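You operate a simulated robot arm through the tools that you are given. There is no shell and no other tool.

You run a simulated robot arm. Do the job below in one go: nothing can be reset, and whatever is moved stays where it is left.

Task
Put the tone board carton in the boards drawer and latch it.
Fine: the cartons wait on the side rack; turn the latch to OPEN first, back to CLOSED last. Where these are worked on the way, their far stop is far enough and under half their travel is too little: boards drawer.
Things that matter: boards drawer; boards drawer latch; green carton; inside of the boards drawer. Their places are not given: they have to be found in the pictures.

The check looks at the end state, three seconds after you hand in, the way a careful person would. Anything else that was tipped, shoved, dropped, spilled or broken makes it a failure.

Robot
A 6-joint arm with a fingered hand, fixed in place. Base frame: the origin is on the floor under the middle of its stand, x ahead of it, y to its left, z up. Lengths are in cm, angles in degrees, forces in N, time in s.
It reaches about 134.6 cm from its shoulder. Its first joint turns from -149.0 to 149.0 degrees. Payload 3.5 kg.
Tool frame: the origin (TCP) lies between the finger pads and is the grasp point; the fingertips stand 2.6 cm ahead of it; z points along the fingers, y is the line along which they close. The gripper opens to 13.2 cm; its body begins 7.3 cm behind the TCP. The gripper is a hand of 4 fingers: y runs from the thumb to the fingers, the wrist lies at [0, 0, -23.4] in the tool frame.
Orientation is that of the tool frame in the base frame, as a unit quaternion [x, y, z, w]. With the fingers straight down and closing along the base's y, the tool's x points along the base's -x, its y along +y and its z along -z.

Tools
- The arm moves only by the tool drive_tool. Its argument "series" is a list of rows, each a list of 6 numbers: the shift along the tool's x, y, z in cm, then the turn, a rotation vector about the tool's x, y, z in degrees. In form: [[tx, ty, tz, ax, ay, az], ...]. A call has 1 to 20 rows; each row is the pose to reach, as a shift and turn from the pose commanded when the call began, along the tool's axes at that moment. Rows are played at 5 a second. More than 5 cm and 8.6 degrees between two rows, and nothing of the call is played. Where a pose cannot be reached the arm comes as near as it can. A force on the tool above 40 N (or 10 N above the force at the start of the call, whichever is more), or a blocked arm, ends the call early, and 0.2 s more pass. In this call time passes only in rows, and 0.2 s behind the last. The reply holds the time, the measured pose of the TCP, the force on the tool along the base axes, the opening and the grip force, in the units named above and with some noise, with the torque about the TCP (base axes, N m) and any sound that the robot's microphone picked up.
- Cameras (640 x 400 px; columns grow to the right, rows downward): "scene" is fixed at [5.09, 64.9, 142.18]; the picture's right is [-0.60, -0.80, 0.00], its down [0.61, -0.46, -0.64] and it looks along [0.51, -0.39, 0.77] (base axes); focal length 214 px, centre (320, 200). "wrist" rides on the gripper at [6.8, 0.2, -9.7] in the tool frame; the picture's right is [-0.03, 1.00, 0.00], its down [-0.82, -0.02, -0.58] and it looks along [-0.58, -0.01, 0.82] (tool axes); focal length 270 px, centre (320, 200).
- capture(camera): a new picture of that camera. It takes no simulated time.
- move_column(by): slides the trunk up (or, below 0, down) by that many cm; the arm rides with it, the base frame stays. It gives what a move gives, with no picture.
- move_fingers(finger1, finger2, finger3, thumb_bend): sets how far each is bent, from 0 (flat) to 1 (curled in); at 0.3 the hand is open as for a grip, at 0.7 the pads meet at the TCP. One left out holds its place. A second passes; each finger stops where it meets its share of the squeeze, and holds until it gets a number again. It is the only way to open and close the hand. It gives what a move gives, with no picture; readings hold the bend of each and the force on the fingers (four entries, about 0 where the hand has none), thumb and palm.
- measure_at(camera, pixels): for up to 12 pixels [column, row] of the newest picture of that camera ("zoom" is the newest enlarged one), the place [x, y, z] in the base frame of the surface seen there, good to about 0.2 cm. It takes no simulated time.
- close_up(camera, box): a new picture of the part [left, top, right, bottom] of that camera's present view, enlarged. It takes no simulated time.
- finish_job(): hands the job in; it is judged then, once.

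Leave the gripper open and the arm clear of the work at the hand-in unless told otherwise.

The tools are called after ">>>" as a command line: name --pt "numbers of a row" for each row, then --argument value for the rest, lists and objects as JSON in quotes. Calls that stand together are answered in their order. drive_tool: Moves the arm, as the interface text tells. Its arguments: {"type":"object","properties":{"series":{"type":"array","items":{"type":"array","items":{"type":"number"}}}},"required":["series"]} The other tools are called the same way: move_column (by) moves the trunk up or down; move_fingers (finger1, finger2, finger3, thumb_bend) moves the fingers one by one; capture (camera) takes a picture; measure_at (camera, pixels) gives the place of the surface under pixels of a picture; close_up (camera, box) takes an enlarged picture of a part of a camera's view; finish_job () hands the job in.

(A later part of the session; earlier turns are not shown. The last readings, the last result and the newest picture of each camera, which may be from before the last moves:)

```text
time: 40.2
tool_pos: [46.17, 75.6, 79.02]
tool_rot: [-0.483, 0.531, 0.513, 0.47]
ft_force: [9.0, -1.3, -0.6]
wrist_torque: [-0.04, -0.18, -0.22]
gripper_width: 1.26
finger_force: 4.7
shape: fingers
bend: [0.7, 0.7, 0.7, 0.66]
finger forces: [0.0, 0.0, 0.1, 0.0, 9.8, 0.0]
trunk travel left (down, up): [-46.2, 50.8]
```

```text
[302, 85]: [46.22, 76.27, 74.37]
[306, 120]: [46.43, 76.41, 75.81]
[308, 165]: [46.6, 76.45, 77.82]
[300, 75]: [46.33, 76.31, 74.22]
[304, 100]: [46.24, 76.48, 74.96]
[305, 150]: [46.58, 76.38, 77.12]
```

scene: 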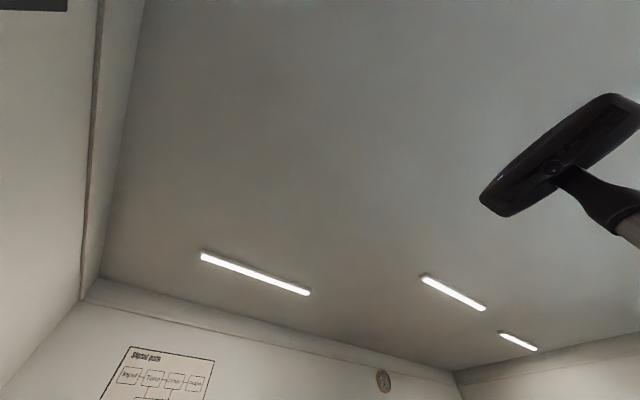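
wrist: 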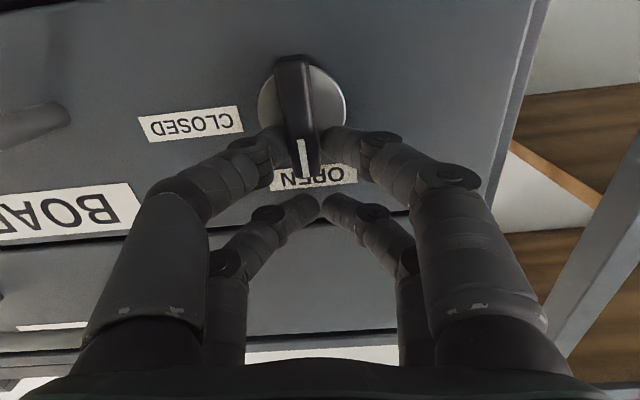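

The lever no longer moves under 9.8 N, so it is at its OPEN stop. I'll open the fingers and back straight out.

>>> move_fingers --finger1 0.58 --finger2 0.58 --finger3 0.58 --thumb_bend 0.58

>>> drive_tool --pt "0 0 -3 0 0 0" --pt "0 0 -7 0 0 0" --pt "0 0 -11 0 0 0" --pt "0 0 -14 0 0 0"

>>> capture --camera "wrist"

```text
time: 41.2
tool_pos: [46.18, 75.55, 78.9]
tool_rot: [-0.485, 0.53, 0.513, 0.47]
ft_force: [0.0, -0.4, 0.5]
wrist_torque: [0.01, 0.01, 0.02]
gripper_width: 4.19
finger_force: 0.1
shape: fingers
bend: [0.57, 0.57, 0.57, 0.57]
finger forces: [0.0, 0.0, 0.0, 0.0, 0.1, 0.0]
trunk travel left (down, up): [-46.2, 50.8]
```

```text
time: 42.2
tool_pos: [46.06, 61.44, 78.95]
tool_rot: [-0.483, 0.534, 0.514, 0.467]
ft_force: [0.7, 0.4, 0.7]
wrist_torque: [0.02, 0.03, -0.01]
gripper_width: 4.19
finger_force: 0.0
shape: fingers
bend: [0.57, 0.57, 0.57, 0.57]
finger forces: [0.0, 0.0, 0.0, 0.1, 0.1, 0.0]
out of reach, approached as far as the arm can: row 2, 3, 4
trunk travel left (down, up): [-46.2, 50.8]
```

```text
taken
```

wrist: 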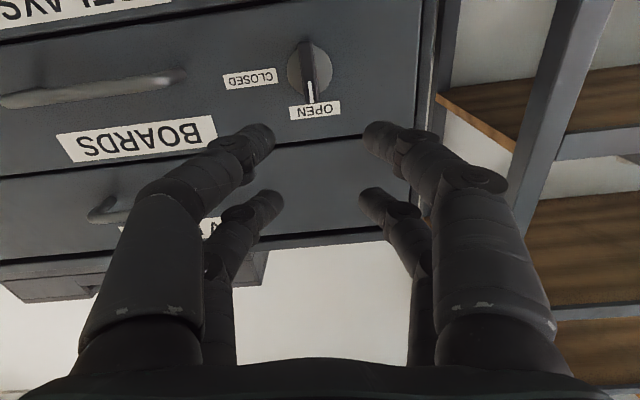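

The latch now reads OPEN. Next is the boards drawer handle; I'll measure its bar.

>>> measure_at --camera "wrist" --pixels '[[5, 98], [40, 94], [90, 88], [90, 80], [90, 96], [140, 82], [180, 75], [140, 145], [60, 110], [300, 140], [300, 190], [305, 90]]'

```text
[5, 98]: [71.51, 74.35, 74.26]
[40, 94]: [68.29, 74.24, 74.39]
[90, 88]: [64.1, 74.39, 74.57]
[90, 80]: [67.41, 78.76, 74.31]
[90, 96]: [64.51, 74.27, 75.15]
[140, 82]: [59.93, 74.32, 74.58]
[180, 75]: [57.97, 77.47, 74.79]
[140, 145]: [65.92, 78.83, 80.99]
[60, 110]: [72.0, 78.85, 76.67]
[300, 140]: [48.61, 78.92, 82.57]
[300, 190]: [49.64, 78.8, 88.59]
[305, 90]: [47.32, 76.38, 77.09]
```

The bar spans x≈58.5–73, centred near [66, 74.8, 75.0]. I'll roll the hand back +84.4° to close vertically and shift it in front of the handle's middle.

>>> drive_tool --pt "-0.17 -1.8 0 0 0 7.7" --pt "-0.35 -3.6 0 0 0 15.4" --pt "-0.52 -5.4 0 0 0 23.1" --pt "-0.7 -7.2 0 0 0 30.8" --pt "-0.87 -9.0 0 0 0 38.5" --pt "-1.04 -10.8 0 0 0 46.2" --pt "-1.2 -12.6 0 0 0 53.9" --pt "-1.4 -14.4 0 0 0 61.6" --pt "-1.56 -16.2 0 0 0 69.3" --pt "-1.74 -18.0 0 0 0 77" --pt "-1.9 -19.9 0 0 0 84.4"

>>> capture --camera "wrist"

```text
time: 44.6
tool_pos: [66.17, 61.43, 78.99]
tool_rot: [-0.002, 0.718, 0.696, 0.002]
ft_force: [-0.3, 0.2, 0.8]
wrist_torque: [-0.02, 0.01, 0.0]
gripper_width: 4.17
finger_force: 0.1
shape: fingers
bend: [0.57, 0.57, 0.57, 0.57]
finger forces: [0.0, 0.1, 0.0, 0.1, 0.0, 0.0]
trunk travel left (down, up): [-46.2, 50.8]
```

```text
taken
```

wrist: 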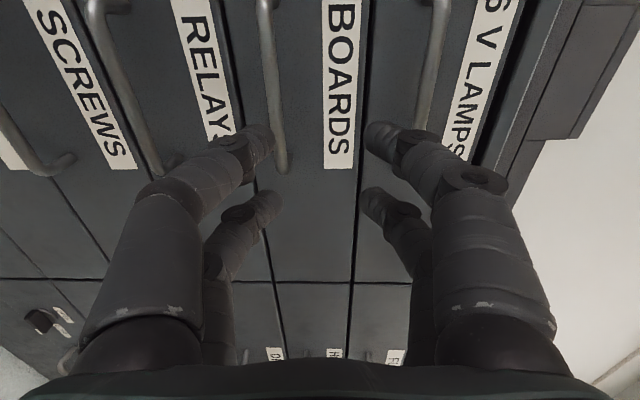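

The boards handle appears at (272,90). I'll level the hand and lower the trunk 4.7 cm to line up with the bar.

>>> drive_tool --pt "0 0.73 0 -1.8 0 0"

>>> move_column --by -4.7

>>> capture --camera "wrist"

>>> measure_at --camera "wrist" --pixels '[[300, 50], [308, 50], [316, 50], [312, 100], [312, 140], [318, 165], [290, 50], [325, 80]]'

```text
time: 45.0
tool_pos: [66.12, 61.5, 79.77]
tool_rot: [-0.002, 0.707, 0.707, 0.003]
ft_force: [-0.5, 0.2, 0.5]
wrist_torque: [-0.02, 0.01, 0.01]
gripper_width: 4.18
finger_force: 0.0
shape: fingers
bend: [0.57, 0.57, 0.57, 0.57]
finger forces: [0.0, 0.1, 0.0, 0.0, 0.0, 0.0]
trunk travel left (down, up): [-46.2, 50.8]
```

```text
time: 45.9
tool_pos: [66.27, 61.34, 75.04]
tool_rot: [-0.001, 0.707, 0.707, 0.004]
ft_force: [-0.5, -0.5, 0.5]
wrist_torque: [-0.02, -0.02, -0.02]
gripper_width: 4.15
finger_force: 0.0
shape: fingers
bend: [0.57, 0.57, 0.57, 0.57]
finger forces: [0.0, 0.0, 0.1, 0.1, 0.0, 0.0]
trunk travel left (down, up): [-41.5, 55.5]
```

```text
taken
```

wrist: 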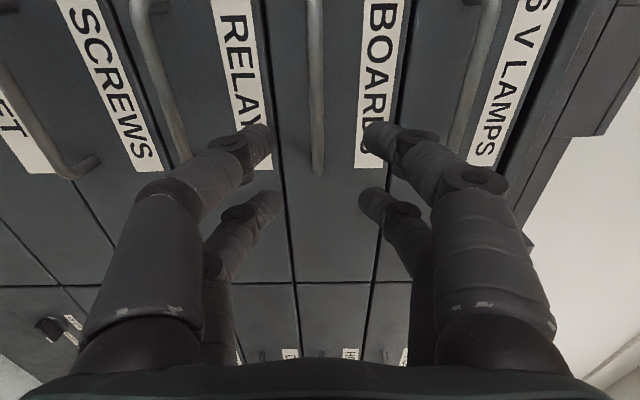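

```text
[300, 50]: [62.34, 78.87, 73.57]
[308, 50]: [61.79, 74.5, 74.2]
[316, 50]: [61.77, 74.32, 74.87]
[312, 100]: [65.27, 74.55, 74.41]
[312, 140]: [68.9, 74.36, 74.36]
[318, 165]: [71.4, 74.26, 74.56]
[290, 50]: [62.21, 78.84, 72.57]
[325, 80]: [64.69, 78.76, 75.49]
```

The bar centre is at z≈74.65, so I'll lower 0.35 cm. Then I'll advance 13.3 cm so the bar lies between the pads.

>>> move_column --by -0.35

>>> drive_tool --pt "0 0 4 0 0 0" --pt "0 0 8 0 0 0" --pt "0 0 11 0 0 0" --pt "0 0 13.3 0 0 0"

>>> capture --camera "wrist"

```text
time: 46.5
tool_pos: [66.11, 61.3, 74.75]
tool_rot: [-0.002, 0.707, 0.707, 0.003]
ft_force: [-0.1, -0.8, -0.8]
wrist_torque: [0.02, -0.03, 0.03]
gripper_width: 4.2
finger_force: 0.1
shape: fingers
bend: [0.57, 0.57, 0.57, 0.57]
finger forces: [0.1, 0.0, 0.0, 0.1, 0.0, 0.0]
trunk travel left (down, up): [-41.2, 55.8]
```

```text
time: 47.5
tool_pos: [66.14, 74.75, 74.65]
tool_rot: [-0.001, 0.707, 0.707, 0.004]
ft_force: [-0.2, -0.4, 0.0]
wrist_torque: [-0.02, -0.01, -0.03]
gripper_width: 4.16
finger_force: 0.1
shape: fingers
bend: [0.57, 0.57, 0.57, 0.57]
finger forces: [0.1, 0.1, 0.0, 0.0, 0.0, 0.0]
trunk travel left (down, up): [-41.2, 55.8]
```

```text
taken
```

wrist: 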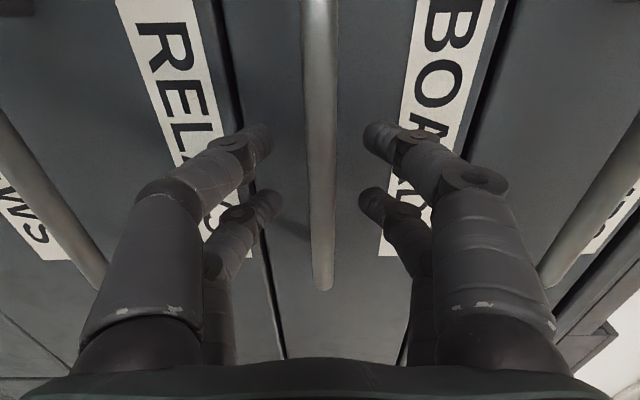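

The bar is centred at (322,200) between the digits. I'll close on it.

>>> move_fingers --finger1 0.72 --finger2 0.72 --finger3 0.72 --thumb_bend 0.72

```text
time: 48.5
tool_pos: [66.08, 74.69, 74.76]
tool_rot: [-0.002, 0.708, 0.706, 0.003]
ft_force: [-0.2, 1.0, 0.5]
wrist_torque: [0.02, -0.03, 0.01]
gripper_width: 0.0
finger_force: 0.1
shape: fingers
bend: [0.71, 0.71, 0.71, 0.71]
finger forces: [0.0, 0.0, 0.1, 0.0, 0.1, 0.1]
trunk travel left (down, up): [-41.2, 55.8]
```

The fingers closed fully with no contact force, so they may have missed the bar. I'll look.

>>> capture --camera "wrist"

>>> close_up --camera "wrist" --box '[220, 80, 420, 290]'

>>> measure_at --camera "wrist" --pixels '[[322, 50], [322, 90], [312, 50], [332, 50], [322, 240], [322, 270], [305, 140], [335, 140], [300, 205], [340, 205]]'

```text
taken
```

wrist: 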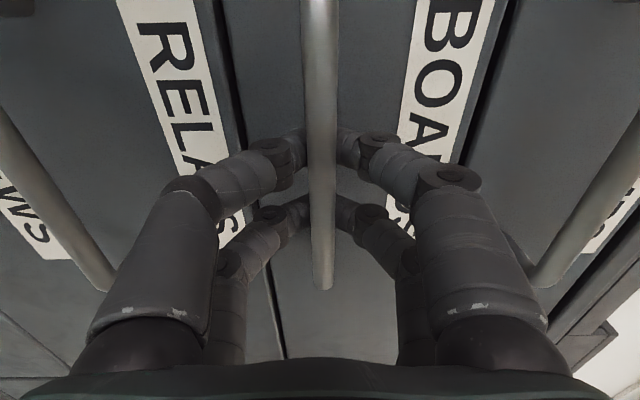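

```text
1.90 times, centred on (320, 185) of wrist
```

zoom: 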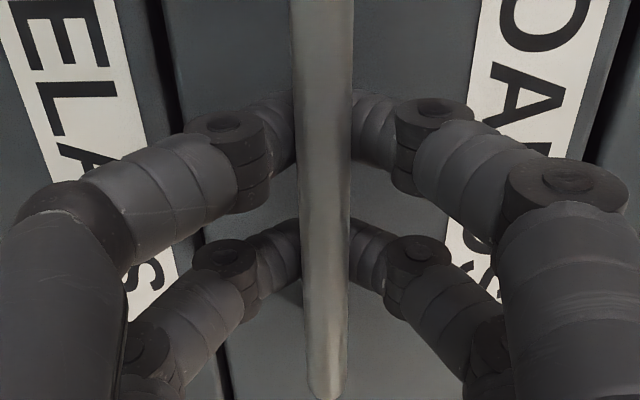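

```text
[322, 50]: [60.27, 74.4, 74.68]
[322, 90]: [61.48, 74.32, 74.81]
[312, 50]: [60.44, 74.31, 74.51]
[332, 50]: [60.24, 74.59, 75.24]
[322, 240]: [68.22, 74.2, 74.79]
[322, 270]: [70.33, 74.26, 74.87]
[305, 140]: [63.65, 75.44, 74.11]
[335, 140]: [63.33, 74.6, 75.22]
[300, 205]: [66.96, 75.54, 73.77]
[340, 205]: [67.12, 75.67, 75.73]
```

The tips have met behind the bar, hooking it like a cage, which works for pulling. I'll pull gently 2 cm first.

>>> drive_tool --pt "0 0 -0.7 0 0 0" --pt "0 0 -1.4 0 0 0" --pt "0 0 -2.1 0 0 0" --pt "0 0 -3 0 0 0"

>>> capture --camera "wrist"

```text
time: 49.5
tool_pos: [66.1, 71.62, 74.64]
tool_rot: [-0.002, 0.708, 0.707, 0.003]
ft_force: [0.0, -1.1, -0.8]
wrist_torque: [0.0, -0.03, 0.05]
gripper_width: 0.01
finger_force: 0.0
shape: fingers
bend: [0.71, 0.71, 0.71, 0.71]
finger forces: [0.0, 0.0, 0.1, 0.1, 0.0, 0.0]
trunk travel left (down, up): [-41.2, 55.8]
```

```text
taken
```

wrist: 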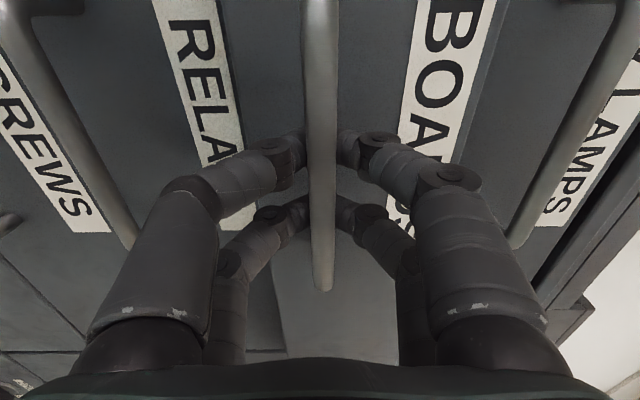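

The drawer slides out easily with the hook. I'll continue pulling in 2 cm rows, watching the force.

>>> drive_tool --pt "0 0 -2 0 0 0" --pt "0 0 -4 0 0 0" --pt "0 0 -6 0 0 0" --pt "0 0 -8 0 0 0" --pt "0 0 -10 0 0 0" --pt "0 0 -12 0 0 0" --pt "0 0 -14 0 0 0" --pt "0 0 -16 0 0 0"

>>> capture --camera "wrist"

```text
time: 51.3
tool_pos: [66.19, 55.62, 74.68]
tool_rot: [-0.001, 0.708, 0.707, 0.004]
ft_force: [0.7, -0.2, -0.4]
wrist_torque: [0.01, 0.0, 0.01]
gripper_width: 0.0
finger_force: 0.1
shape: fingers
bend: [0.71, 0.71, 0.71, 0.71]
finger forces: [0.0, 0.0, 0.0, 0.1, 0.1, 0.1]
trunk travel left (down, up): [-41.2, 55.8]
```

```text
taken
```

wrist: 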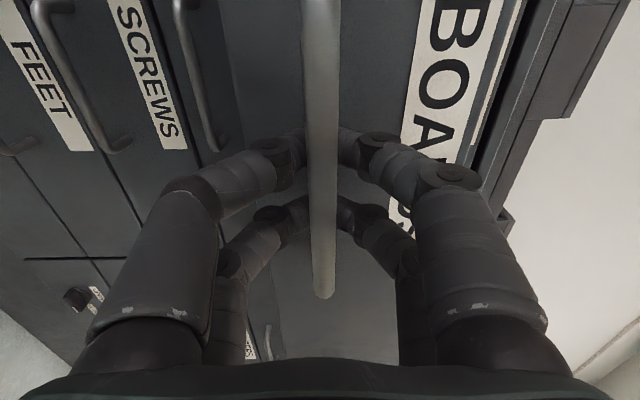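

It is now out about 19 cm and still free. I'll keep pulling another 14 cm.

>>> drive_tool --pt "0 0 -2 0 0 0" --pt "0 0 -4 0 0 0" --pt "0 0 -6 0 0 0" --pt "0 0 -8 0 0 0" --pt "0 0 -10 0 0 0" --pt "0 0 -12 0 0 0" --pt "0 0 -14 0 0 0"

>>> capture --camera "wrist"

```text
time: 52.9
tool_pos: [66.34, 41.7, 74.66]
tool_rot: [-0.002, 0.707, 0.707, 0.004]
ft_force: [0.3, 0.8, -0.5]
wrist_torque: [-0.03, 0.0, 0.04]
gripper_width: 0.0
finger_force: 0.1
shape: fingers
bend: [0.71, 0.71, 0.71, 0.71]
finger forces: [0.1, 0.0, 0.1, 0.0, 0.1, 0.1]
trunk travel left (down, up): [-41.2, 55.8]
```

```text
taken
```

wrist: 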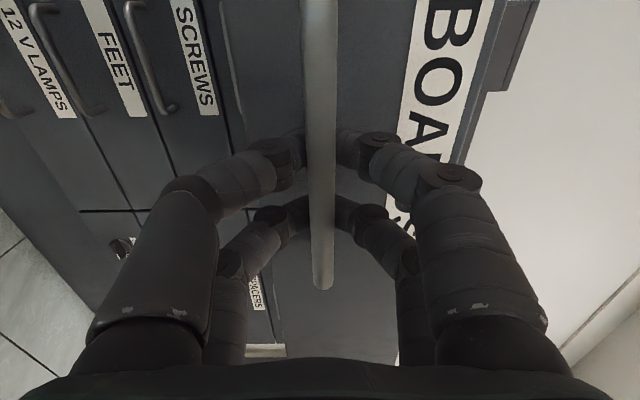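

Out about 33 cm and still following. I'll check the drawer face position and then pull further carefully.

>>> measure_at --camera "wrist" --pixels '[[322, 270], [450, 60], [300, 320], [270, 30], [500, 60], [520, 60]]'

>>> drive_tool --pt "0 0 -1.5 0 0 0" --pt "0 0 -3 0 0 0" --pt "0 0 -4.5 0 0 0" --pt "0 0 -6 0 0 0"

>>> capture --camera "wrist"

```text
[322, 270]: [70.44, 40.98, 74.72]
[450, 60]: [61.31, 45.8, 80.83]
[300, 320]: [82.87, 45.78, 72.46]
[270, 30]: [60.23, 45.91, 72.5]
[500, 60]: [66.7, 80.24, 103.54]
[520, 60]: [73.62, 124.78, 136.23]
```

```text
time: 53.9
tool_pos: [65.92, 35.75, 74.82]
tool_rot: [-0.002, 0.707, 0.707, 0.003]
ft_force: [-0.4, 0.2, -0.3]
wrist_torque: [-0.02, 0.02, -0.02]
gripper_width: 0.01
finger_force: 0.1
shape: fingers
bend: [0.71, 0.71, 0.71, 0.71]
finger forces: [0.0, 0.1, 0.0, 0.0, 0.0, 0.0]
trunk travel left (down, up): [-41.2, 55.8]
```

```text
taken
```

wrist: 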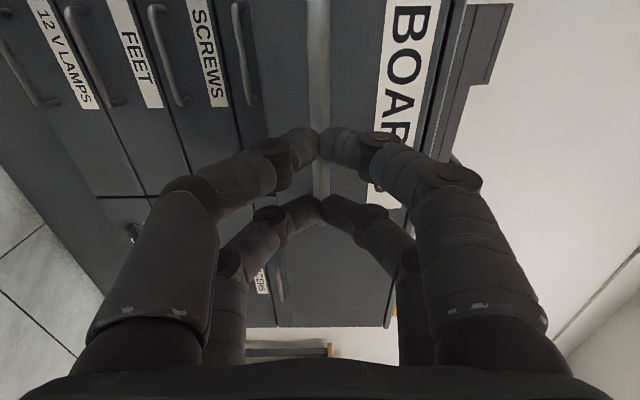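

The fingers have slipped off the bar, so the drawer probably reached its stop. I'll measure the drawer face now.

>>> measure_at --camera "wrist" --pixels '[[320, 60], [318, 180], [400, 60], [340, 280], [300, 320], [385, 325], [440, 60], [465, 60], [270, 120], [445, 150]]'

```text
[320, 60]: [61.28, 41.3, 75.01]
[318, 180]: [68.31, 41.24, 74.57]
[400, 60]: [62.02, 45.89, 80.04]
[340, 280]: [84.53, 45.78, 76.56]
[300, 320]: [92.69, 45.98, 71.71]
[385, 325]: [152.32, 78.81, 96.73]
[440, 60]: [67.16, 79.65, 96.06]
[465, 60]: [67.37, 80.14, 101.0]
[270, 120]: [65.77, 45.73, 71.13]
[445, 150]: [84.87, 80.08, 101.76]
```

The face sits at y≈45.8, so the drawer is out 33 cm and did not follow the last pull; it's at its stop. I'll back off 4 cm, open the fingers, and raise the trunk.

>>> drive_tool --pt "0 0 -2 0 0 0" --pt "0 0 -4 0 0 0"

>>> move_fingers --finger1 0.3 --finger2 0.3 --finger3 0.3 --thumb_bend 0.3

>>> move_column --by 55

```text
time: 54.5
tool_pos: [65.92, 31.72, 74.65]
tool_rot: [-0.002, 0.706, 0.708, 0.003]
ft_force: [0.0, -0.3, 0.2]
wrist_torque: [0.0, 0.0, -0.03]
gripper_width: 0.02
finger_force: 0.0
shape: fingers
bend: [0.71, 0.71, 0.71, 0.71]
finger forces: [0.0, 0.1, 0.0, 0.0, 0.0, 0.0]
trunk travel left (down, up): [-41.2, 55.8]
```

```text
time: 55.5
tool_pos: [65.86, 31.74, 74.77]
tool_rot: [-0.002, 0.707, 0.707, 0.003]
ft_force: [-0.5, -0.7, 0.3]
wrist_torque: [-0.02, -0.02, 0.02]
gripper_width: 13.22
finger_force: 0.0
shape: fingers
bend: [0.3, 0.3, 0.3, 0.3]
finger forces: [0.1, 0.0, 0.0, 0.1, 0.0, 0.0]
trunk travel left (down, up): [-41.2, 55.8]
```

```text
refused: 55 is not a number from -40 to 40
```

Column moves are limited to 40 cm at a time, so I'll raise it in two steps.

>>> move_column --by 40

>>> move_column --by 15

```text
time: 59.3
tool_pos: [66.07, 31.64, 114.68]
tool_rot: [-0.001, 0.708, 0.707, 0.003]
ft_force: [0.4, -0.2, 0.5]
wrist_torque: [-0.01, 0.02, 0.01]
gripper_width: 13.26
finger_force: 0.1
shape: fingers
bend: [0.3, 0.3, 0.3, 0.3]
finger forces: [0.0, 0.1, 0.1, 0.0, 0.1, 0.0]
trunk travel left (down, up): [-81.2, 15.8]
```

```text
time: 61.0
tool_pos: [65.99, 31.66, 129.68]
tool_rot: [-0.001, 0.707, 0.707, 0.003]
ft_force: [0.3, -0.1, -0.8]
wrist_torque: [-0.02, -0.05, 0.0]
gripper_width: 13.25
finger_force: 0.1
shape: fingers
bend: [0.3, 0.3, 0.3, 0.3]
finger forces: [0.0, 0.0, 0.1, 0.0, 0.0, 0.1]
trunk travel left (down, up): [-96.2, 0.8]
```

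At full height now. I'll roll the hand back so tool x points down, the orientation I want for both looking into the drawer and picking.

>>> drive_tool --pt "0 0 0 0 0 -8" --pt "0 0 0 0 0 -16" --pt "0 0 0 0 0 -24" --pt "0 0 0 0 0 -32" --pt "0 0 0 0 0 -40" --pt "0 0 0 0 0 -48" --pt "0 0 0 0 0 -56" --pt "0 0 0 0 0 -64" --pt "0 0 0 0 0 -72" --pt "0 0 0 0 0 -80" --pt "0 0 0 0 0 -84"

```text
time: 63.4
tool_pos: [65.96, 31.76, 129.65]
tool_rot: [-0.468, 0.533, 0.53, 0.466]
ft_force: [0.1, -1.1, -0.3]
wrist_torque: [-0.02, -0.03, -0.02]
gripper_width: 13.26
finger_force: 0.1
shape: fingers
bend: [0.3, 0.3, 0.3, 0.3]
finger forces: [0.0, 0.0, 0.1, 0.1, 0.0, 0.0]
trunk travel left (down, up): [-96.2, 0.8]
```

Now I'll pitch the hand down about its wrist into the fingers-down pose facing +y, which lets the camera look into the open drawer.

>>> drive_tool --pt "3.32 -0.23 -0.24 0.53 8.15 -0.53" --pt "6.56 -0.49 -0.95 1.06 16.3 -1.06" --pt "9.68 -0.76 -2.11 1.58 24.46 -1.6" --pt "12.6 -1.06 -3.71 2.11 32.6 -2.13" --pt "15.26 -1.36 -5.71 2.64 40.8 -2.66" --pt "17.61 -1.66 -8.06 3.17 48.9 -3.19" --pt "19.6 -1.97 -10.73 3.69 57.1 -3.72" --pt "21.19 -2.26 -13.65 4.22 65.2 -4.25" --pt "22.36 -2.54 -16.77 4.75 73.4 -4.79" --pt "23.06 -2.79 -20.03 5.28 81.5 -5.32" --pt "23.3 -3.03 -23.3 5.8 89.7 -5.85"

>>> capture --camera "wrist"

```text
time: 65.8
tool_pos: [66.78, 8.33, 106.27]
tool_rot: [-0.707, 0.707, -0.011, 0.012]
ft_force: [0.0, 0.2, 0.0]
wrist_torque: [0.0, 0.02, -0.04]
gripper_width: 13.25
finger_force: 0.1
shape: fingers
bend: [0.3, 0.3, 0.3, 0.3]
finger forces: [0.0, 0.0, 0.1, 0.0, 0.1, 0.0]
out of reach, approached as far as the arm can: row 2
trunk travel left (down, up): [-96.2, 0.8]
```

```text
taken
```

wrist: 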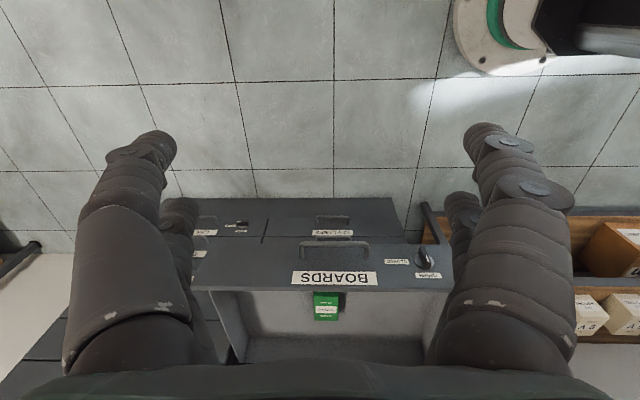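

The open drawer is visible and there's already a green carton inside near the front centre at (326,305), which I must not disturb. I'll zoom and measure the interior.

>>> close_up --camera "wrist" --box '[190, 230, 470, 370]'

>>> measure_at --camera "wrist" --pixels '[[326, 300], [316, 295], [337, 318], [315, 318], [400, 320], [280, 320], [240, 350], [420, 350], [330, 350], [215, 295], [440, 295], [320, 282]]'

```text
2.29 times, centred on (330, 300) of wrist
```

zoom: 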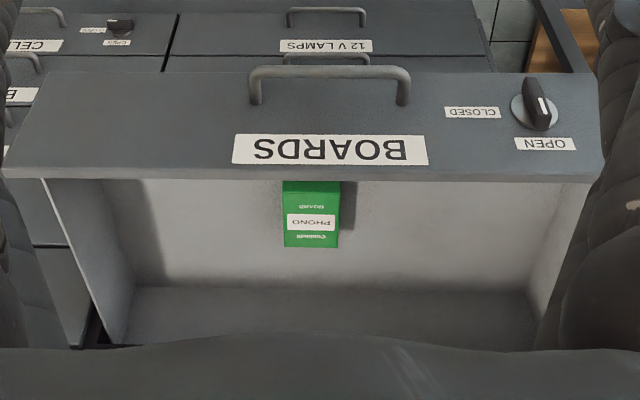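

```text
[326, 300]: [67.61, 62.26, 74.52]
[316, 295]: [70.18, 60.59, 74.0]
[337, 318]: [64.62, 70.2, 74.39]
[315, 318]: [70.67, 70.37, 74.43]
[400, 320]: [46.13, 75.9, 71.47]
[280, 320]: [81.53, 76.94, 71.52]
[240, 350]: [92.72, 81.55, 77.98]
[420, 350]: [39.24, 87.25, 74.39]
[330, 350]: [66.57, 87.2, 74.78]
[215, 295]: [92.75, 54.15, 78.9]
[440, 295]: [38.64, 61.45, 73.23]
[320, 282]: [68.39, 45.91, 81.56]
```

The drawer floor is at z≈71.5, interior x≈39–92. The PHONO carton sits at x 64.5–70.5, y 60–70, so the spot around x≈52, y≈64 is free for the TONE carton. Now I'll travel back toward the rack at full height, first to (43, 42).

>>> drive_tool --pt "-3.4 2.4 0 0 0 0" --pt "-6.8 4.8 0 0 0 0" --pt "-10.2 7.2 0 0 0 0" --pt "-13.6 9.6 0 0 0 0" --pt "-17 12 0 0 0 0" --pt "-20.4 14.4 0 0 0 0" --pt "-23.8 16.8 0 0 0 0" --pt "-27.2 19.2 0 0 0 0" --pt "-30.6 21.6 0 0 0 0" --pt "-34 24 0 0 0 0" --pt "-36 28 0 0 0 0" --pt "-36.5 32 0 0 0 0"

```text
time: 68.4
tool_pos: [34.39, 44.61, 106.46]
tool_rot: [-0.706, 0.708, -0.011, 0.012]
ft_force: [0.8, -0.2, 0.1]
wrist_torque: [0.06, -0.03, 0.0]
gripper_width: 13.24
finger_force: 0.1
shape: fingers
bend: [0.3, 0.3, 0.3, 0.3]
finger forces: [0.0, 0.1, 0.0, 0.1, 0.0, 0.0]
out of reach, approached as far as the arm can: row 3, 4, 5, 6, 7, 8, 9, 10, 11, 12
trunk travel left (down, up): [-96.2, 0.8]
```

At (34, 45). Continuing toward (-6, 52), adding a little yaw toward the rack.

>>> drive_tool --pt "-0.7 4 0 0 0 -1.5" --pt "-1.4 8 0 0 0 -3" --pt "-2.1 12 0 0 0 -4.5" --pt "-2.8 16 0 0 0 -6" --pt "-3.5 20 0 0 0 -7.5" --pt "-4.2 24 0 0 0 -9" --pt "-4.9 28 0 0 0 -10.5" --pt "-5.6 32 0 0 0 -12" --pt "-6.3 36 0 0 0 -13.5" --pt "-7 40 0 0 0 -15"

```text
time: 70.6
tool_pos: [-5.22, 52.24, 106.22]
tool_rot: [0.793, -0.609, 0.013, -0.01]
ft_force: [-0.8, -0.4, -0.2]
wrist_torque: [-0.01, 0.0, 0.02]
gripper_width: 13.25
finger_force: 0.1
shape: fingers
bend: [0.3, 0.3, 0.3, 0.3]
finger forces: [0.1, 0.1, 0.0, 0.0, 0.1, 0.0]
out of reach, approached as far as the arm can: row 1, 2, 3, 4, 5, 6, 7, 8, 9, 10
trunk travel left (down, up): [-96.2, 0.8]
```

At (-5, 52). Moving on to about (-38, 58), yawing a bit more to stay away from the joint limit.

>>> drive_tool --pt "-1.76 3.78 0 0 0 -1.5" --pt "-3.5 7.55 0 0 0 -3" --pt "-5.3 11.3 0 0 0 -4.5" --pt "-7.05 15.1 0 0 0 -6" --pt "-8.8 18.9 0 0 0 -7.5" --pt "-10.6 22.65 0 0 0 -9" --pt "-12.3 26.4 0 0 0 -10.5" --pt "-14.1 30.2 0 0 0 -12"

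```text
time: 72.4
tool_pos: [-38.07, 57.88, 106.36]
tool_rot: [0.852, -0.524, 0.014, -0.01]
ft_force: [-0.4, 0.3, -0.3]
wrist_torque: [-0.01, 0.02, 0.01]
gripper_width: 13.26
finger_force: 0.1
shape: fingers
bend: [0.3, 0.3, 0.3, 0.3]
finger forces: [0.1, 0.1, 0.1, 0.0, 0.0, 0.1]
out of reach, approached as far as the arm can: row 3, 4, 5, 6, 7, 8
trunk travel left (down, up): [-96.2, 0.8]
```

Now I'll tilt the hand 32° up about the wrist to look at the tone carton and its neighbours.

>>> drive_tool --pt "-3.26 0 -0.23 0 -8 0" --pt "-6.45 0 -0.91 0 -16 0" --pt "-9.52 0 -2.02 0 -24 0" --pt "-12.4 0 -3.56 0 -32 0"

>>> capture --camera "wrist"

```text
time: 73.4
tool_pos: [-43.79, 69.27, 109.67]
tool_rot: [0.822, -0.501, -0.222, -0.155]
ft_force: [0.3, 0.4, -0.8]
wrist_torque: [0.01, 0.0, 0.01]
gripper_width: 13.25
finger_force: 0.1
shape: fingers
bend: [0.3, 0.3, 0.3, 0.3]
finger forces: [0.1, 0.0, 0.0, 0.0, 0.0, 0.0]
trunk travel left (down, up): [-96.2, 0.8]
```

```text
taken
```

wrist: 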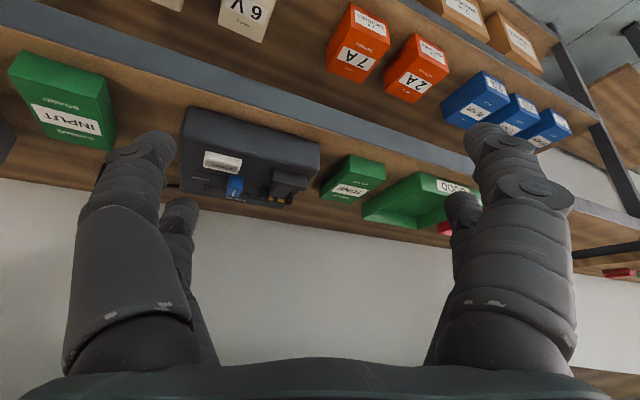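

The TONE carton is at (353,178), between the black device and the GOOD bin. I'll move in front of it, turning the hand square to the shelf (closing along x), still clear of the rack.

>>> drive_tool --pt "-2.25 1.9 1.28 2.08 0 3.95" --pt "-4.5 3.8 2.56 4.17 -0.1 7.9" --pt "-6.74 5.7 3.84 6.25 -0.1 11.85" --pt "-9 7.6 5.12 8.33 -0.1 15.8" --pt "-11.2 9.5 6.4 10.4 -0.2 19.75" --pt "-13.48 11.43 7.68 12.5 -0.2 23.7"

>>> capture --camera "wrist"

```text
time: 75.0
tool_pos: [-49.59, 86.25, 110.01]
tool_rot: [-0.631, 0.725, 0.182, 0.207]
ft_force: [0.2, -0.4, 0.2]
wrist_torque: [0.0, 0.02, -0.01]
gripper_width: 13.25
finger_force: 0.1
shape: fingers
bend: [0.3, 0.3, 0.3, 0.3]
finger forces: [0.0, 0.0, 0.1, 0.1, 0.0, 0.1]
trunk travel left (down, up): [-96.2, 0.8]
stopped in row 6: the arm was blocked; the commanded pose is now the measured one
```

```text
taken
```

wrist: 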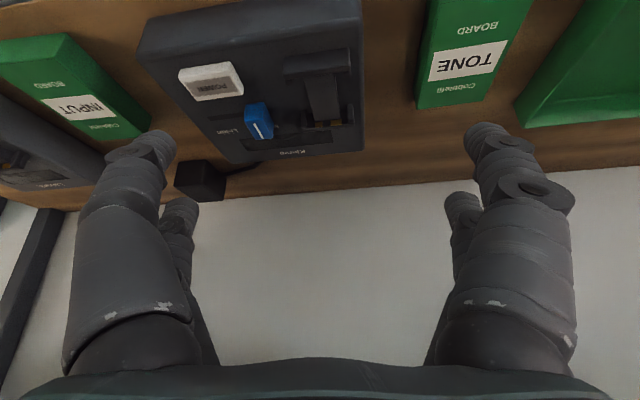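

The arm hit its base-joint limit and ended at (-49.6, 86.3, 110), hovering above the shelf with no contact force. The carton and its neighbours are now close in view, so I'll measure them before continuing.

>>> measure_at --camera "wrist" --pixels '[[440, 5], [420, 100], [480, 100], [532, 5], [490, 60], [355, 40], [355, 140], [250, 30], [250, 150], [530, 120], [570, 30], [320, 70]]'

>>> close_up --camera "wrist" --box '[330, 0, 640, 200]'

```text
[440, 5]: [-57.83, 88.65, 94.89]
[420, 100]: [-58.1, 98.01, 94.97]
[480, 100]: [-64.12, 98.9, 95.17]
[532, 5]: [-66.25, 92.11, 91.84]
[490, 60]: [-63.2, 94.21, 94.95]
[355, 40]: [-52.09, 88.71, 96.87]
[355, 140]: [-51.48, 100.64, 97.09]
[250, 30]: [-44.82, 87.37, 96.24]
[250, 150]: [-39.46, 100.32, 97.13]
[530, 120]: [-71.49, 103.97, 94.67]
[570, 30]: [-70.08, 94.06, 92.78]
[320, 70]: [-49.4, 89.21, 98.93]
```

```text
2.00 times, centred on (485, 100) of wrist
```

zoom: 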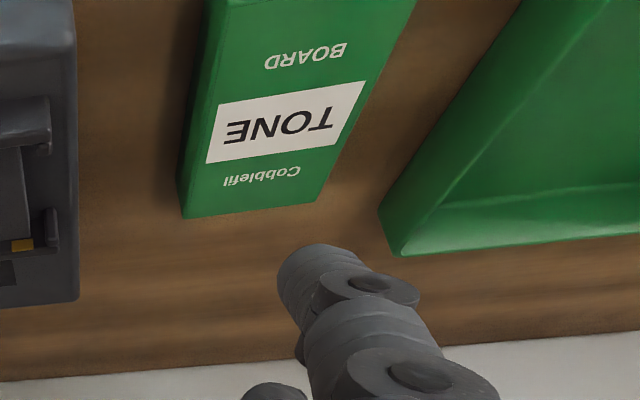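

The carton spans x -58.0…-64.1, y 88.4…98.9, top z 95.0. The device edge is at x≈-52 (top z≈97–99) and the bin edge at x≈-70. I'll set a ~9 cm opening, lower the trunk 5 cm, then shift sideways over the carton's front, squaring up the yaw.

>>> move_fingers --finger1 0.43 --finger2 0.43 --finger3 0.43 --thumb_bend 0.43

>>> move_column --by -5

>>> drive_tool --pt "-0.12 2.9 0.08 -1.02 0 -1.62" --pt "-0.23 5.8 0.16 -2.05 0 -3.25" --pt "-0.35 8.7 0.25 -3.07 0 -4.87" --pt "-0.46 11.63 0.33 -4.1 0 -6.5"

>>> capture --camera "wrist"

```text
time: 76.0
tool_pos: [-49.66, 86.36, 109.91]
tool_rot: [-0.631, 0.725, 0.181, 0.207]
ft_force: [0.1, 0.1, -1.7]
wrist_torque: [-0.02, -0.03, -0.02]
gripper_width: 9.01
finger_force: 0.1
shape: fingers
bend: [0.43, 0.43, 0.43, 0.43]
finger forces: [0.0, 0.0, 0.1, 0.0, 0.0, 0.0]
trunk travel left (down, up): [-96.2, 0.8]
```

```text
time: 76.9
tool_pos: [-49.64, 86.45, 104.8]
tool_rot: [-0.631, 0.725, 0.182, 0.208]
ft_force: [-0.2, -0.1, -1.0]
wrist_torque: [0.02, 0.02, 0.02]
gripper_width: 9.01
finger_force: 0.1
shape: fingers
bend: [0.43, 0.43, 0.43, 0.43]
finger forces: [0.0, 0.0, 0.0, 0.0, 0.1, 0.0]
trunk travel left (down, up): [-91.2, 5.8]
```

```text
time: 78.1
tool_pos: [-55.2, 92.91, 104.82]
tool_rot: [-0.655, 0.703, 0.188, 0.2]
ft_force: [0.1, 0.3, -0.5]
wrist_torque: [0.03, 0.01, -0.01]
gripper_width: 9.01
finger_force: 0.0
shape: fingers
bend: [0.43, 0.43, 0.43, 0.43]
finger forces: [0.0, 0.1, 0.0, 0.0, 0.0, 0.1]
trunk travel left (down, up): [-91.2, 5.8]
stopped in row 4: the arm was blocked; the commanded pose is now the measured one
```

```text
taken
```

wrist: 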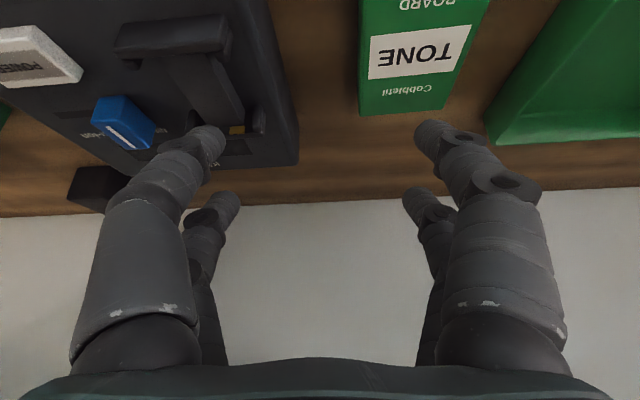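

Blocked again at the same azimuth, so the wrist can't swing further left than about 124.8°. The fix is to yaw the hand about 19° toward -x, so the wrist stays inside that limit while the TCP still reaches the carton; closing will then square the carton to the fingers. First I'll rotate in place.

>>> drive_tool --pt "0.52 0.94 -0.09 -2.85 0.96 -5.0" --pt "1.05 1.88 -0.17 -5.7 1.93 -10.0" --pt "1.57 2.82 -0.26 -8.54 2.89 -15.0" --pt "2.1 3.76 -0.34 -11.39 3.85 -19.99"

>>> capture --camera "wrist"

```text
time: 79.1
tool_pos: [-59.51, 90.61, 104.14]
tool_rot: [0.792, -0.56, -0.198, -0.14]
ft_force: [0.1, -0.4, 0.2]
wrist_torque: [-0.03, 0.02, 0.01]
gripper_width: 9.01
finger_force: 0.0
shape: fingers
bend: [0.43, 0.43, 0.43, 0.43]
finger forces: [0.0, 0.0, 0.1, 0.1, 0.1, 0.1]
trunk travel left (down, up): [-91.2, 5.8]
```

```text
taken
```

wrist: 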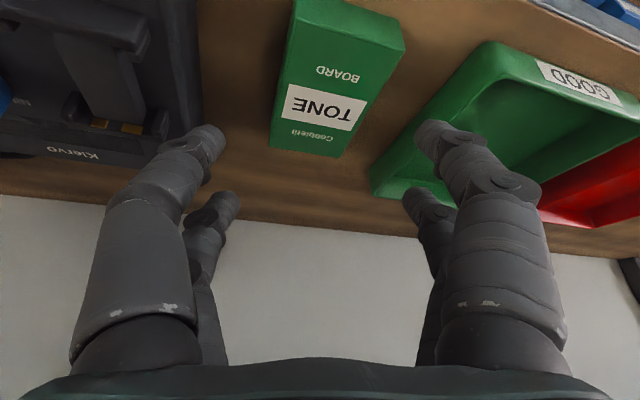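

The hand is now skewed 19° with the carton between the finger pairs. I'll measure the tips and the neighbours' edges to confirm clearances before lowering.

>>> measure_at --camera "wrist" --pixels '[[205, 135], [225, 200], [430, 130], [415, 195], [190, 60], [190, 120], [400, 180], [375, 185], [440, 90], [340, 150], [275, 140], [480, 45]]'

```text
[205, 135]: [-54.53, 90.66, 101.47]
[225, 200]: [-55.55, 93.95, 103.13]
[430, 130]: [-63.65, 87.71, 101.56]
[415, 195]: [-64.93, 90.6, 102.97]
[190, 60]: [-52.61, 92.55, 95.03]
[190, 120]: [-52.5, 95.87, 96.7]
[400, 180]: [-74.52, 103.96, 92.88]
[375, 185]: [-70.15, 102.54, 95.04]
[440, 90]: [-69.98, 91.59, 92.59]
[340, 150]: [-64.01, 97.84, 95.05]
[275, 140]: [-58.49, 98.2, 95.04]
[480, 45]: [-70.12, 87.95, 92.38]
```

Clearances are fine: the device edge is at x≈-52.5, the bin edge at x≈-70, and the tips lie inside both. I'll lower the trunk 4.5 cm, keeping the tips just above the carton's top.

>>> move_column --by -4.5

>>> capture --camera "wrist"

```text
time: 80.0
tool_pos: [-59.53, 90.56, 99.41]
tool_rot: [0.792, -0.56, -0.198, -0.14]
ft_force: [-0.5, 0.1, 1.2]
wrist_torque: [-0.01, 0.0, 0.01]
gripper_width: 9.0
finger_force: 0.0
shape: fingers
bend: [0.43, 0.43, 0.43, 0.43]
finger forces: [0.0, 0.0, 0.0, 0.0, 0.0, 0.0]
trunk travel left (down, up): [-86.7, 10.3]
```

```text
taken
```

wrist: 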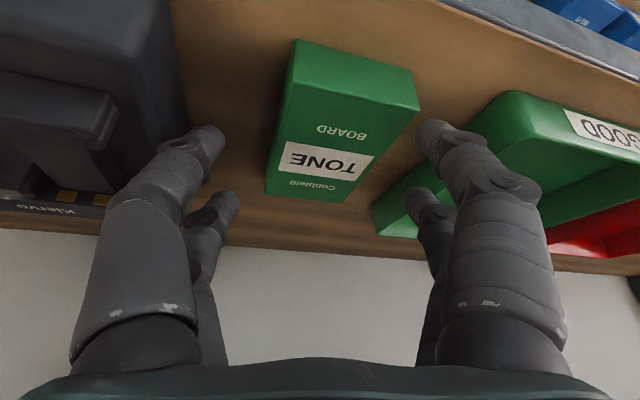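

Now I'll slide the hand to the carton's centre (-61, 94.3) at this height, in small rows.

>>> drive_tool --pt "-0.9 0.05 0.48 0 0 0" --pt "-1.8 0.1 0.95 0 0 0" --pt "-2.7 0.14 1.43 0 0 0" --pt "-3.56 0.19 1.9 0 0 0"

>>> move_fingers --finger1 0.41 --finger2 0.41 --finger3 0.41 --thumb_bend 0.41

>>> capture --camera "wrist"

```text
time: 81.0
tool_pos: [-61.1, 94.58, 99.68]
tool_rot: [0.793, -0.559, -0.199, -0.139]
ft_force: [-0.1, -0.1, -0.6]
wrist_torque: [-0.03, 0.02, 0.01]
gripper_width: 9.0
finger_force: 0.1
shape: fingers
bend: [0.43, 0.43, 0.43, 0.43]
finger forces: [0.0, 0.0, 0.0, 0.0, 0.1, 0.0]
trunk travel left (down, up): [-86.7, 10.3]
```

```text
time: 82.0
tool_pos: [-61.14, 94.41, 99.52]
tool_rot: [0.792, -0.56, -0.199, -0.14]
ft_force: [0.8, 0.0, -0.4]
wrist_torque: [-0.01, -0.02, 0.05]
gripper_width: 9.58
finger_force: 0.2
shape: fingers
bend: [0.41, 0.41, 0.41, 0.41]
finger forces: [0.1, 0.0, 0.0, 0.1, 0.0, 0.0]
trunk travel left (down, up): [-86.7, 10.3]
```

```text
taken
```

wrist: 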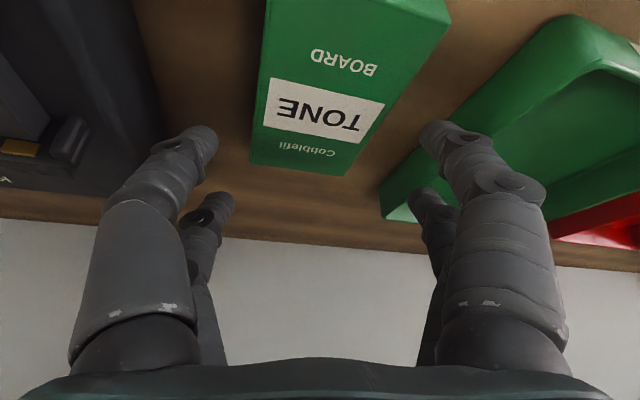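

Reached (-61.1, 94.4, 99.5) with no block. I'll measure the tips against the carton's and bin's edges before the final descent.

>>> measure_at --camera "wrist" --pixels '[[200, 135], [225, 200], [435, 130], [418, 195], [255, 100], [252, 155], [345, 170], [400, 85], [385, 205], [440, 110], [160, 90], [440, 20]]'

```text
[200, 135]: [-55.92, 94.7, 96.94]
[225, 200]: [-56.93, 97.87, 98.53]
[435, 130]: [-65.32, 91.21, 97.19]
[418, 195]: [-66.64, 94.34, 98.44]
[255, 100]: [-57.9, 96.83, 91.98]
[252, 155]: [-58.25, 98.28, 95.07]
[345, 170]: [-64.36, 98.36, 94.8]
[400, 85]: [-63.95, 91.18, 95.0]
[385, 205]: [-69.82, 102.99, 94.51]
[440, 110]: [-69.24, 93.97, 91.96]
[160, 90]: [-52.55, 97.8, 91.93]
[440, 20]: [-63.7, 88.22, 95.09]
```

The gaps are balanced at about 1.1–1.3 cm at the nearest corners. I'll lower 3.5 cm so the digits straddle the carton.

>>> move_column --by -3.5

>>> capture --camera "wrist"

>>> measure_at --camera "wrist" --pixels '[[200, 135], [225, 200], [435, 130], [418, 195], [200, 128], [435, 122]]'

```text
time: 82.8
tool_pos: [-61.06, 94.43, 96.09]
tool_rot: [0.792, -0.559, -0.199, -0.14]
ft_force: [-0.7, 0.6, -1.2]
wrist_torque: [0.02, 0.0, 0.02]
gripper_width: 9.59
finger_force: 0.0
shape: fingers
bend: [0.41, 0.41, 0.41, 0.41]
finger forces: [0.0, 0.0, 0.1, 0.0, 0.0, 0.1]
trunk travel left (down, up): [-83.2, 13.8]
```

```text
taken
```

wrist: 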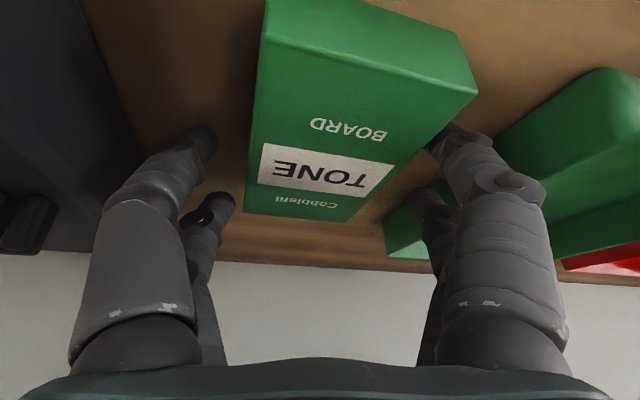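

```text
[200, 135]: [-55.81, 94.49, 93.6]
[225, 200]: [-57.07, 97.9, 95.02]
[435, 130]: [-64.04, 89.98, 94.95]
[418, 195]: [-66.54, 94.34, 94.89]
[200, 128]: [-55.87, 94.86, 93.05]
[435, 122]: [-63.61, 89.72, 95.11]
```

The lower tips are at about z≈93 beside the carton. I'll lower a further 0.35 cm and then close gently so the carton squares up to the pads.

>>> move_column --by -0.35

>>> move_fingers --finger1 0.48 --finger2 0.48 --finger3 0.48 --thumb_bend 0.48

>>> capture --camera "wrist"

```text
time: 83.3
tool_pos: [-61.01, 94.41, 95.91]
tool_rot: [0.792, -0.561, -0.198, -0.14]
ft_force: [0.2, 0.7, 4.2]
wrist_torque: [-0.05, 0.12, -0.03]
gripper_width: 9.61
finger_force: 2.6
shape: fingers
bend: [0.41, 0.41, 0.41, 0.41]
finger forces: [3.5, 0.1, 0.0, 0.0, 1.0, 0.0]
trunk travel left (down, up): [-82.8, 14.2]
```

```text
time: 84.3
tool_pos: [-61.08, 94.49, 95.9]
tool_rot: [0.792, -0.56, -0.199, -0.14]
ft_force: [-1.2, 1.6, 13.2]
wrist_torque: [-0.09, 0.16, -0.09]
gripper_width: 8.21
finger_force: 6.2
shape: fingers
bend: [0.45, 0.48, 0.47, 0.47]
finger forces: [7.7, 0.0, 0.2, 0.0, 5.2, 0.0]
trunk travel left (down, up): [-82.8, 14.2]
```

```text
taken
```

wrist: 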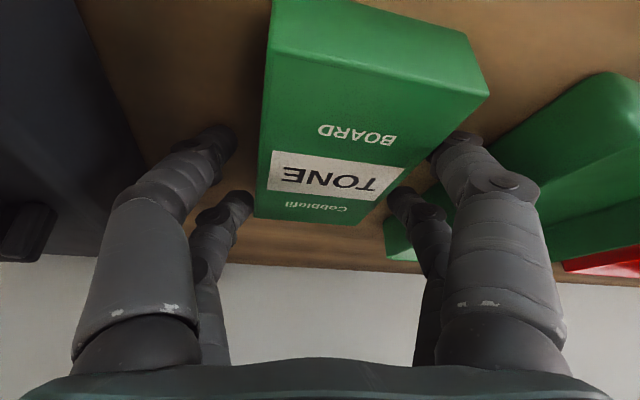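

The lower tips are pressing on the shelf (13 N upward). I'll raise 0.6 cm to relieve that before closing further.

>>> move_column --by 0.6

>>> move_fingers --finger1 0.5 --finger2 0.5 --finger3 0.5 --thumb_bend 0.5

>>> capture --camera "wrist"

```text
time: 84.8
tool_pos: [-61.09, 94.42, 96.35]
tool_rot: [0.793, -0.56, -0.197, -0.14]
ft_force: [-0.1, -0.7, 0.1]
wrist_torque: [-0.02, 0.0, -0.04]
gripper_width: 7.4
finger_force: 0.4
shape: fingers
bend: [0.47, 0.48, 0.47, 0.48]
finger forces: [0.3, 0.1, 0.5, 0.0, 0.0, 0.0]
trunk travel left (down, up): [-83.4, 13.6]
```

```text
time: 85.8
tool_pos: [-61.06, 94.43, 96.38]
tool_rot: [0.792, -0.56, -0.199, -0.14]
ft_force: [0.4, 0.5, -0.3]
wrist_torque: [-0.07, 0.04, -0.03]
gripper_width: 6.96
finger_force: 0.9
shape: fingers
bend: [0.48, 0.5, 0.48, 0.5]
finger forces: [1.0, 0.1, 1.1, 0.0, 0.0, 0.0]
trunk travel left (down, up): [-83.4, 13.6]
```

```text
taken
```

wrist: 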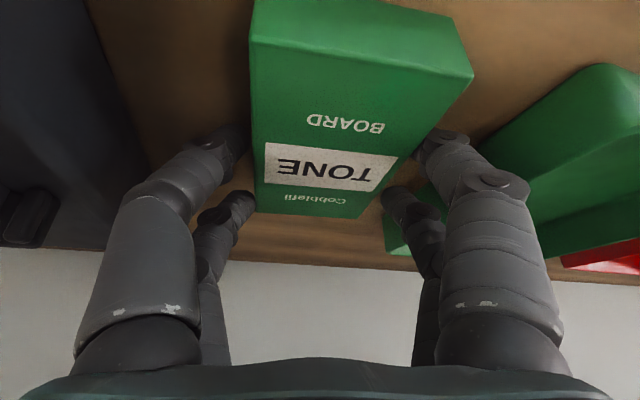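

The carton is beginning to square up between digits (finger1 and finger3 in contact). I'll close further in steps.

>>> move_fingers --finger1 0.53 --finger2 0.53 --finger3 0.53 --thumb_bend 0.53

>>> capture --camera "wrist"

```text
time: 86.8
tool_pos: [-61.1, 94.44, 96.33]
tool_rot: [0.792, -0.56, -0.198, -0.14]
ft_force: [0.3, 0.4, -0.1]
wrist_torque: [0.0, 0.06, -0.03]
gripper_width: 6.49
finger_force: 3.8
shape: fingers
bend: [0.49, 0.52, 0.49, 0.52]
finger forces: [2.9, 0.5, 2.6, 0.0, 0.7, 0.0]
trunk travel left (down, up): [-83.4, 13.6]
```

```text
taken
```

wrist: 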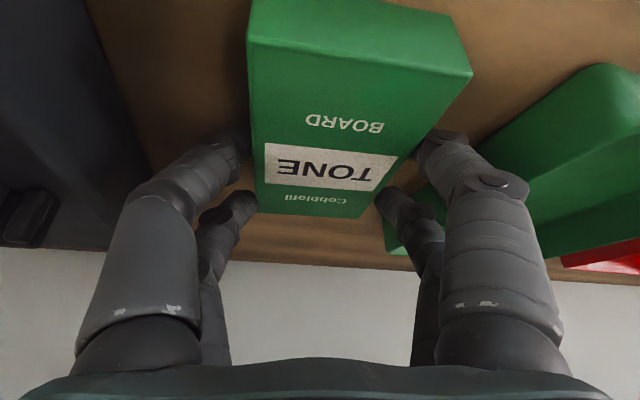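

All four digits now touch the carton. I'll squeeze more to secure the grip.

>>> move_fingers --finger1 0.6 --finger2 0.6 --finger3 0.6 --thumb_bend 0.6

>>> capture --camera "wrist"

```text
time: 87.8
tool_pos: [-61.07, 94.56, 96.38]
tool_rot: [0.792, -0.561, -0.198, -0.14]
ft_force: [0.2, 0.6, -0.2]
wrist_torque: [0.01, 0.03, 0.0]
gripper_width: 6.24
finger_force: 13.2
shape: fingers
bend: [0.49, 0.52, 0.5, 0.56]
finger forces: [7.7, 5.7, 6.7, 0.1, 6.8, 0.1]
trunk travel left (down, up): [-83.4, 13.6]
```

```text
taken
```

wrist: 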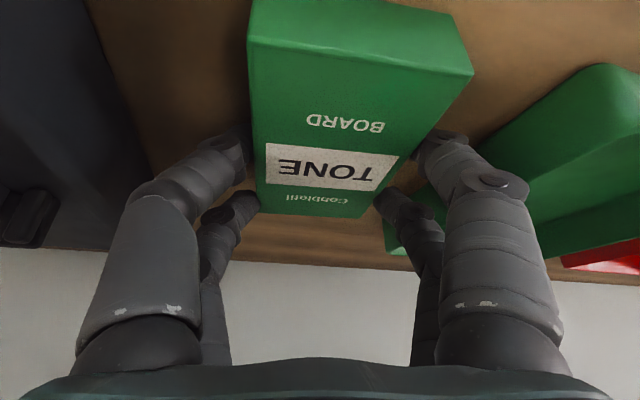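

Grip is secure (about 7 N per digit). I'll lift 3 cm with the trunk and check the carton comes along.

>>> move_column --by 3

>>> capture --camera "wrist"

```text
time: 88.6
tool_pos: [-61.11, 94.47, 99.25]
tool_rot: [0.792, -0.56, -0.198, -0.14]
ft_force: [-0.4, -1.0, -0.8]
wrist_torque: [0.0, 0.01, -0.02]
gripper_width: 6.26
finger_force: 13.6
shape: fingers
bend: [0.49, 0.52, 0.5, 0.56]
finger forces: [7.7, 5.7, 6.7, 0.0, 6.8, 0.1]
trunk travel left (down, up): [-86.4, 10.6]
```

```text
taken
```

wrist: 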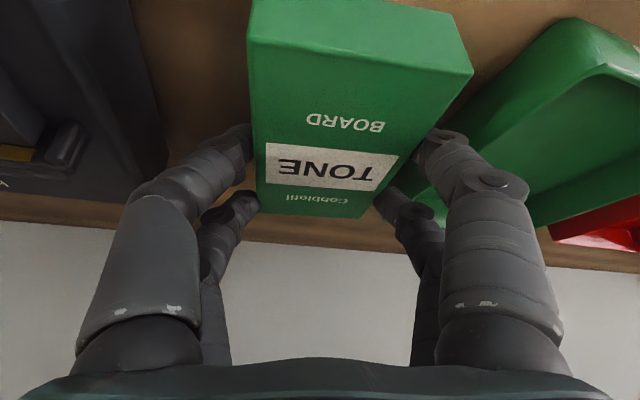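

The carton is held cleanly off the shelf. I'll draw it straight back toward -y, yawing slightly so the wrist stays inside its limit and the carton stays in the gap.

>>> drive_tool --pt "0.81 0.33 -0.43 -1.24 0 -2.3" --pt "1.62 0.65 -0.87 -2.47 0 -4.6" --pt "2.43 0.98 -1.3 -3.7 0 -6.9" --pt "3.24 1.3 -1.73 -4.94 0 -9.26"

>>> capture --camera "wrist"

```text
time: 89.6
tool_pos: [-61.13, 90.62, 99.24]
tool_rot: [0.84, -0.485, -0.21, -0.122]
ft_force: [-1.7, -0.1, -1.8]
wrist_torque: [-0.01, -0.01, -0.01]
gripper_width: 6.25
finger_force: 13.4
shape: fingers
bend: [0.49, 0.52, 0.5, 0.56]
finger forces: [7.6, 5.7, 6.7, 0.0, 6.7, 0.1]
trunk travel left (down, up): [-86.4, 10.6]
```

```text
taken
```

wrist: 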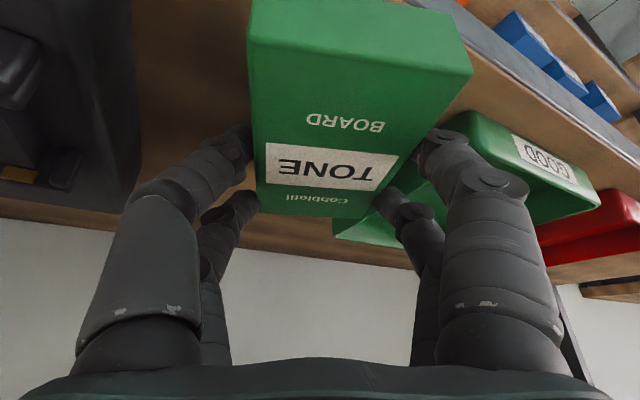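

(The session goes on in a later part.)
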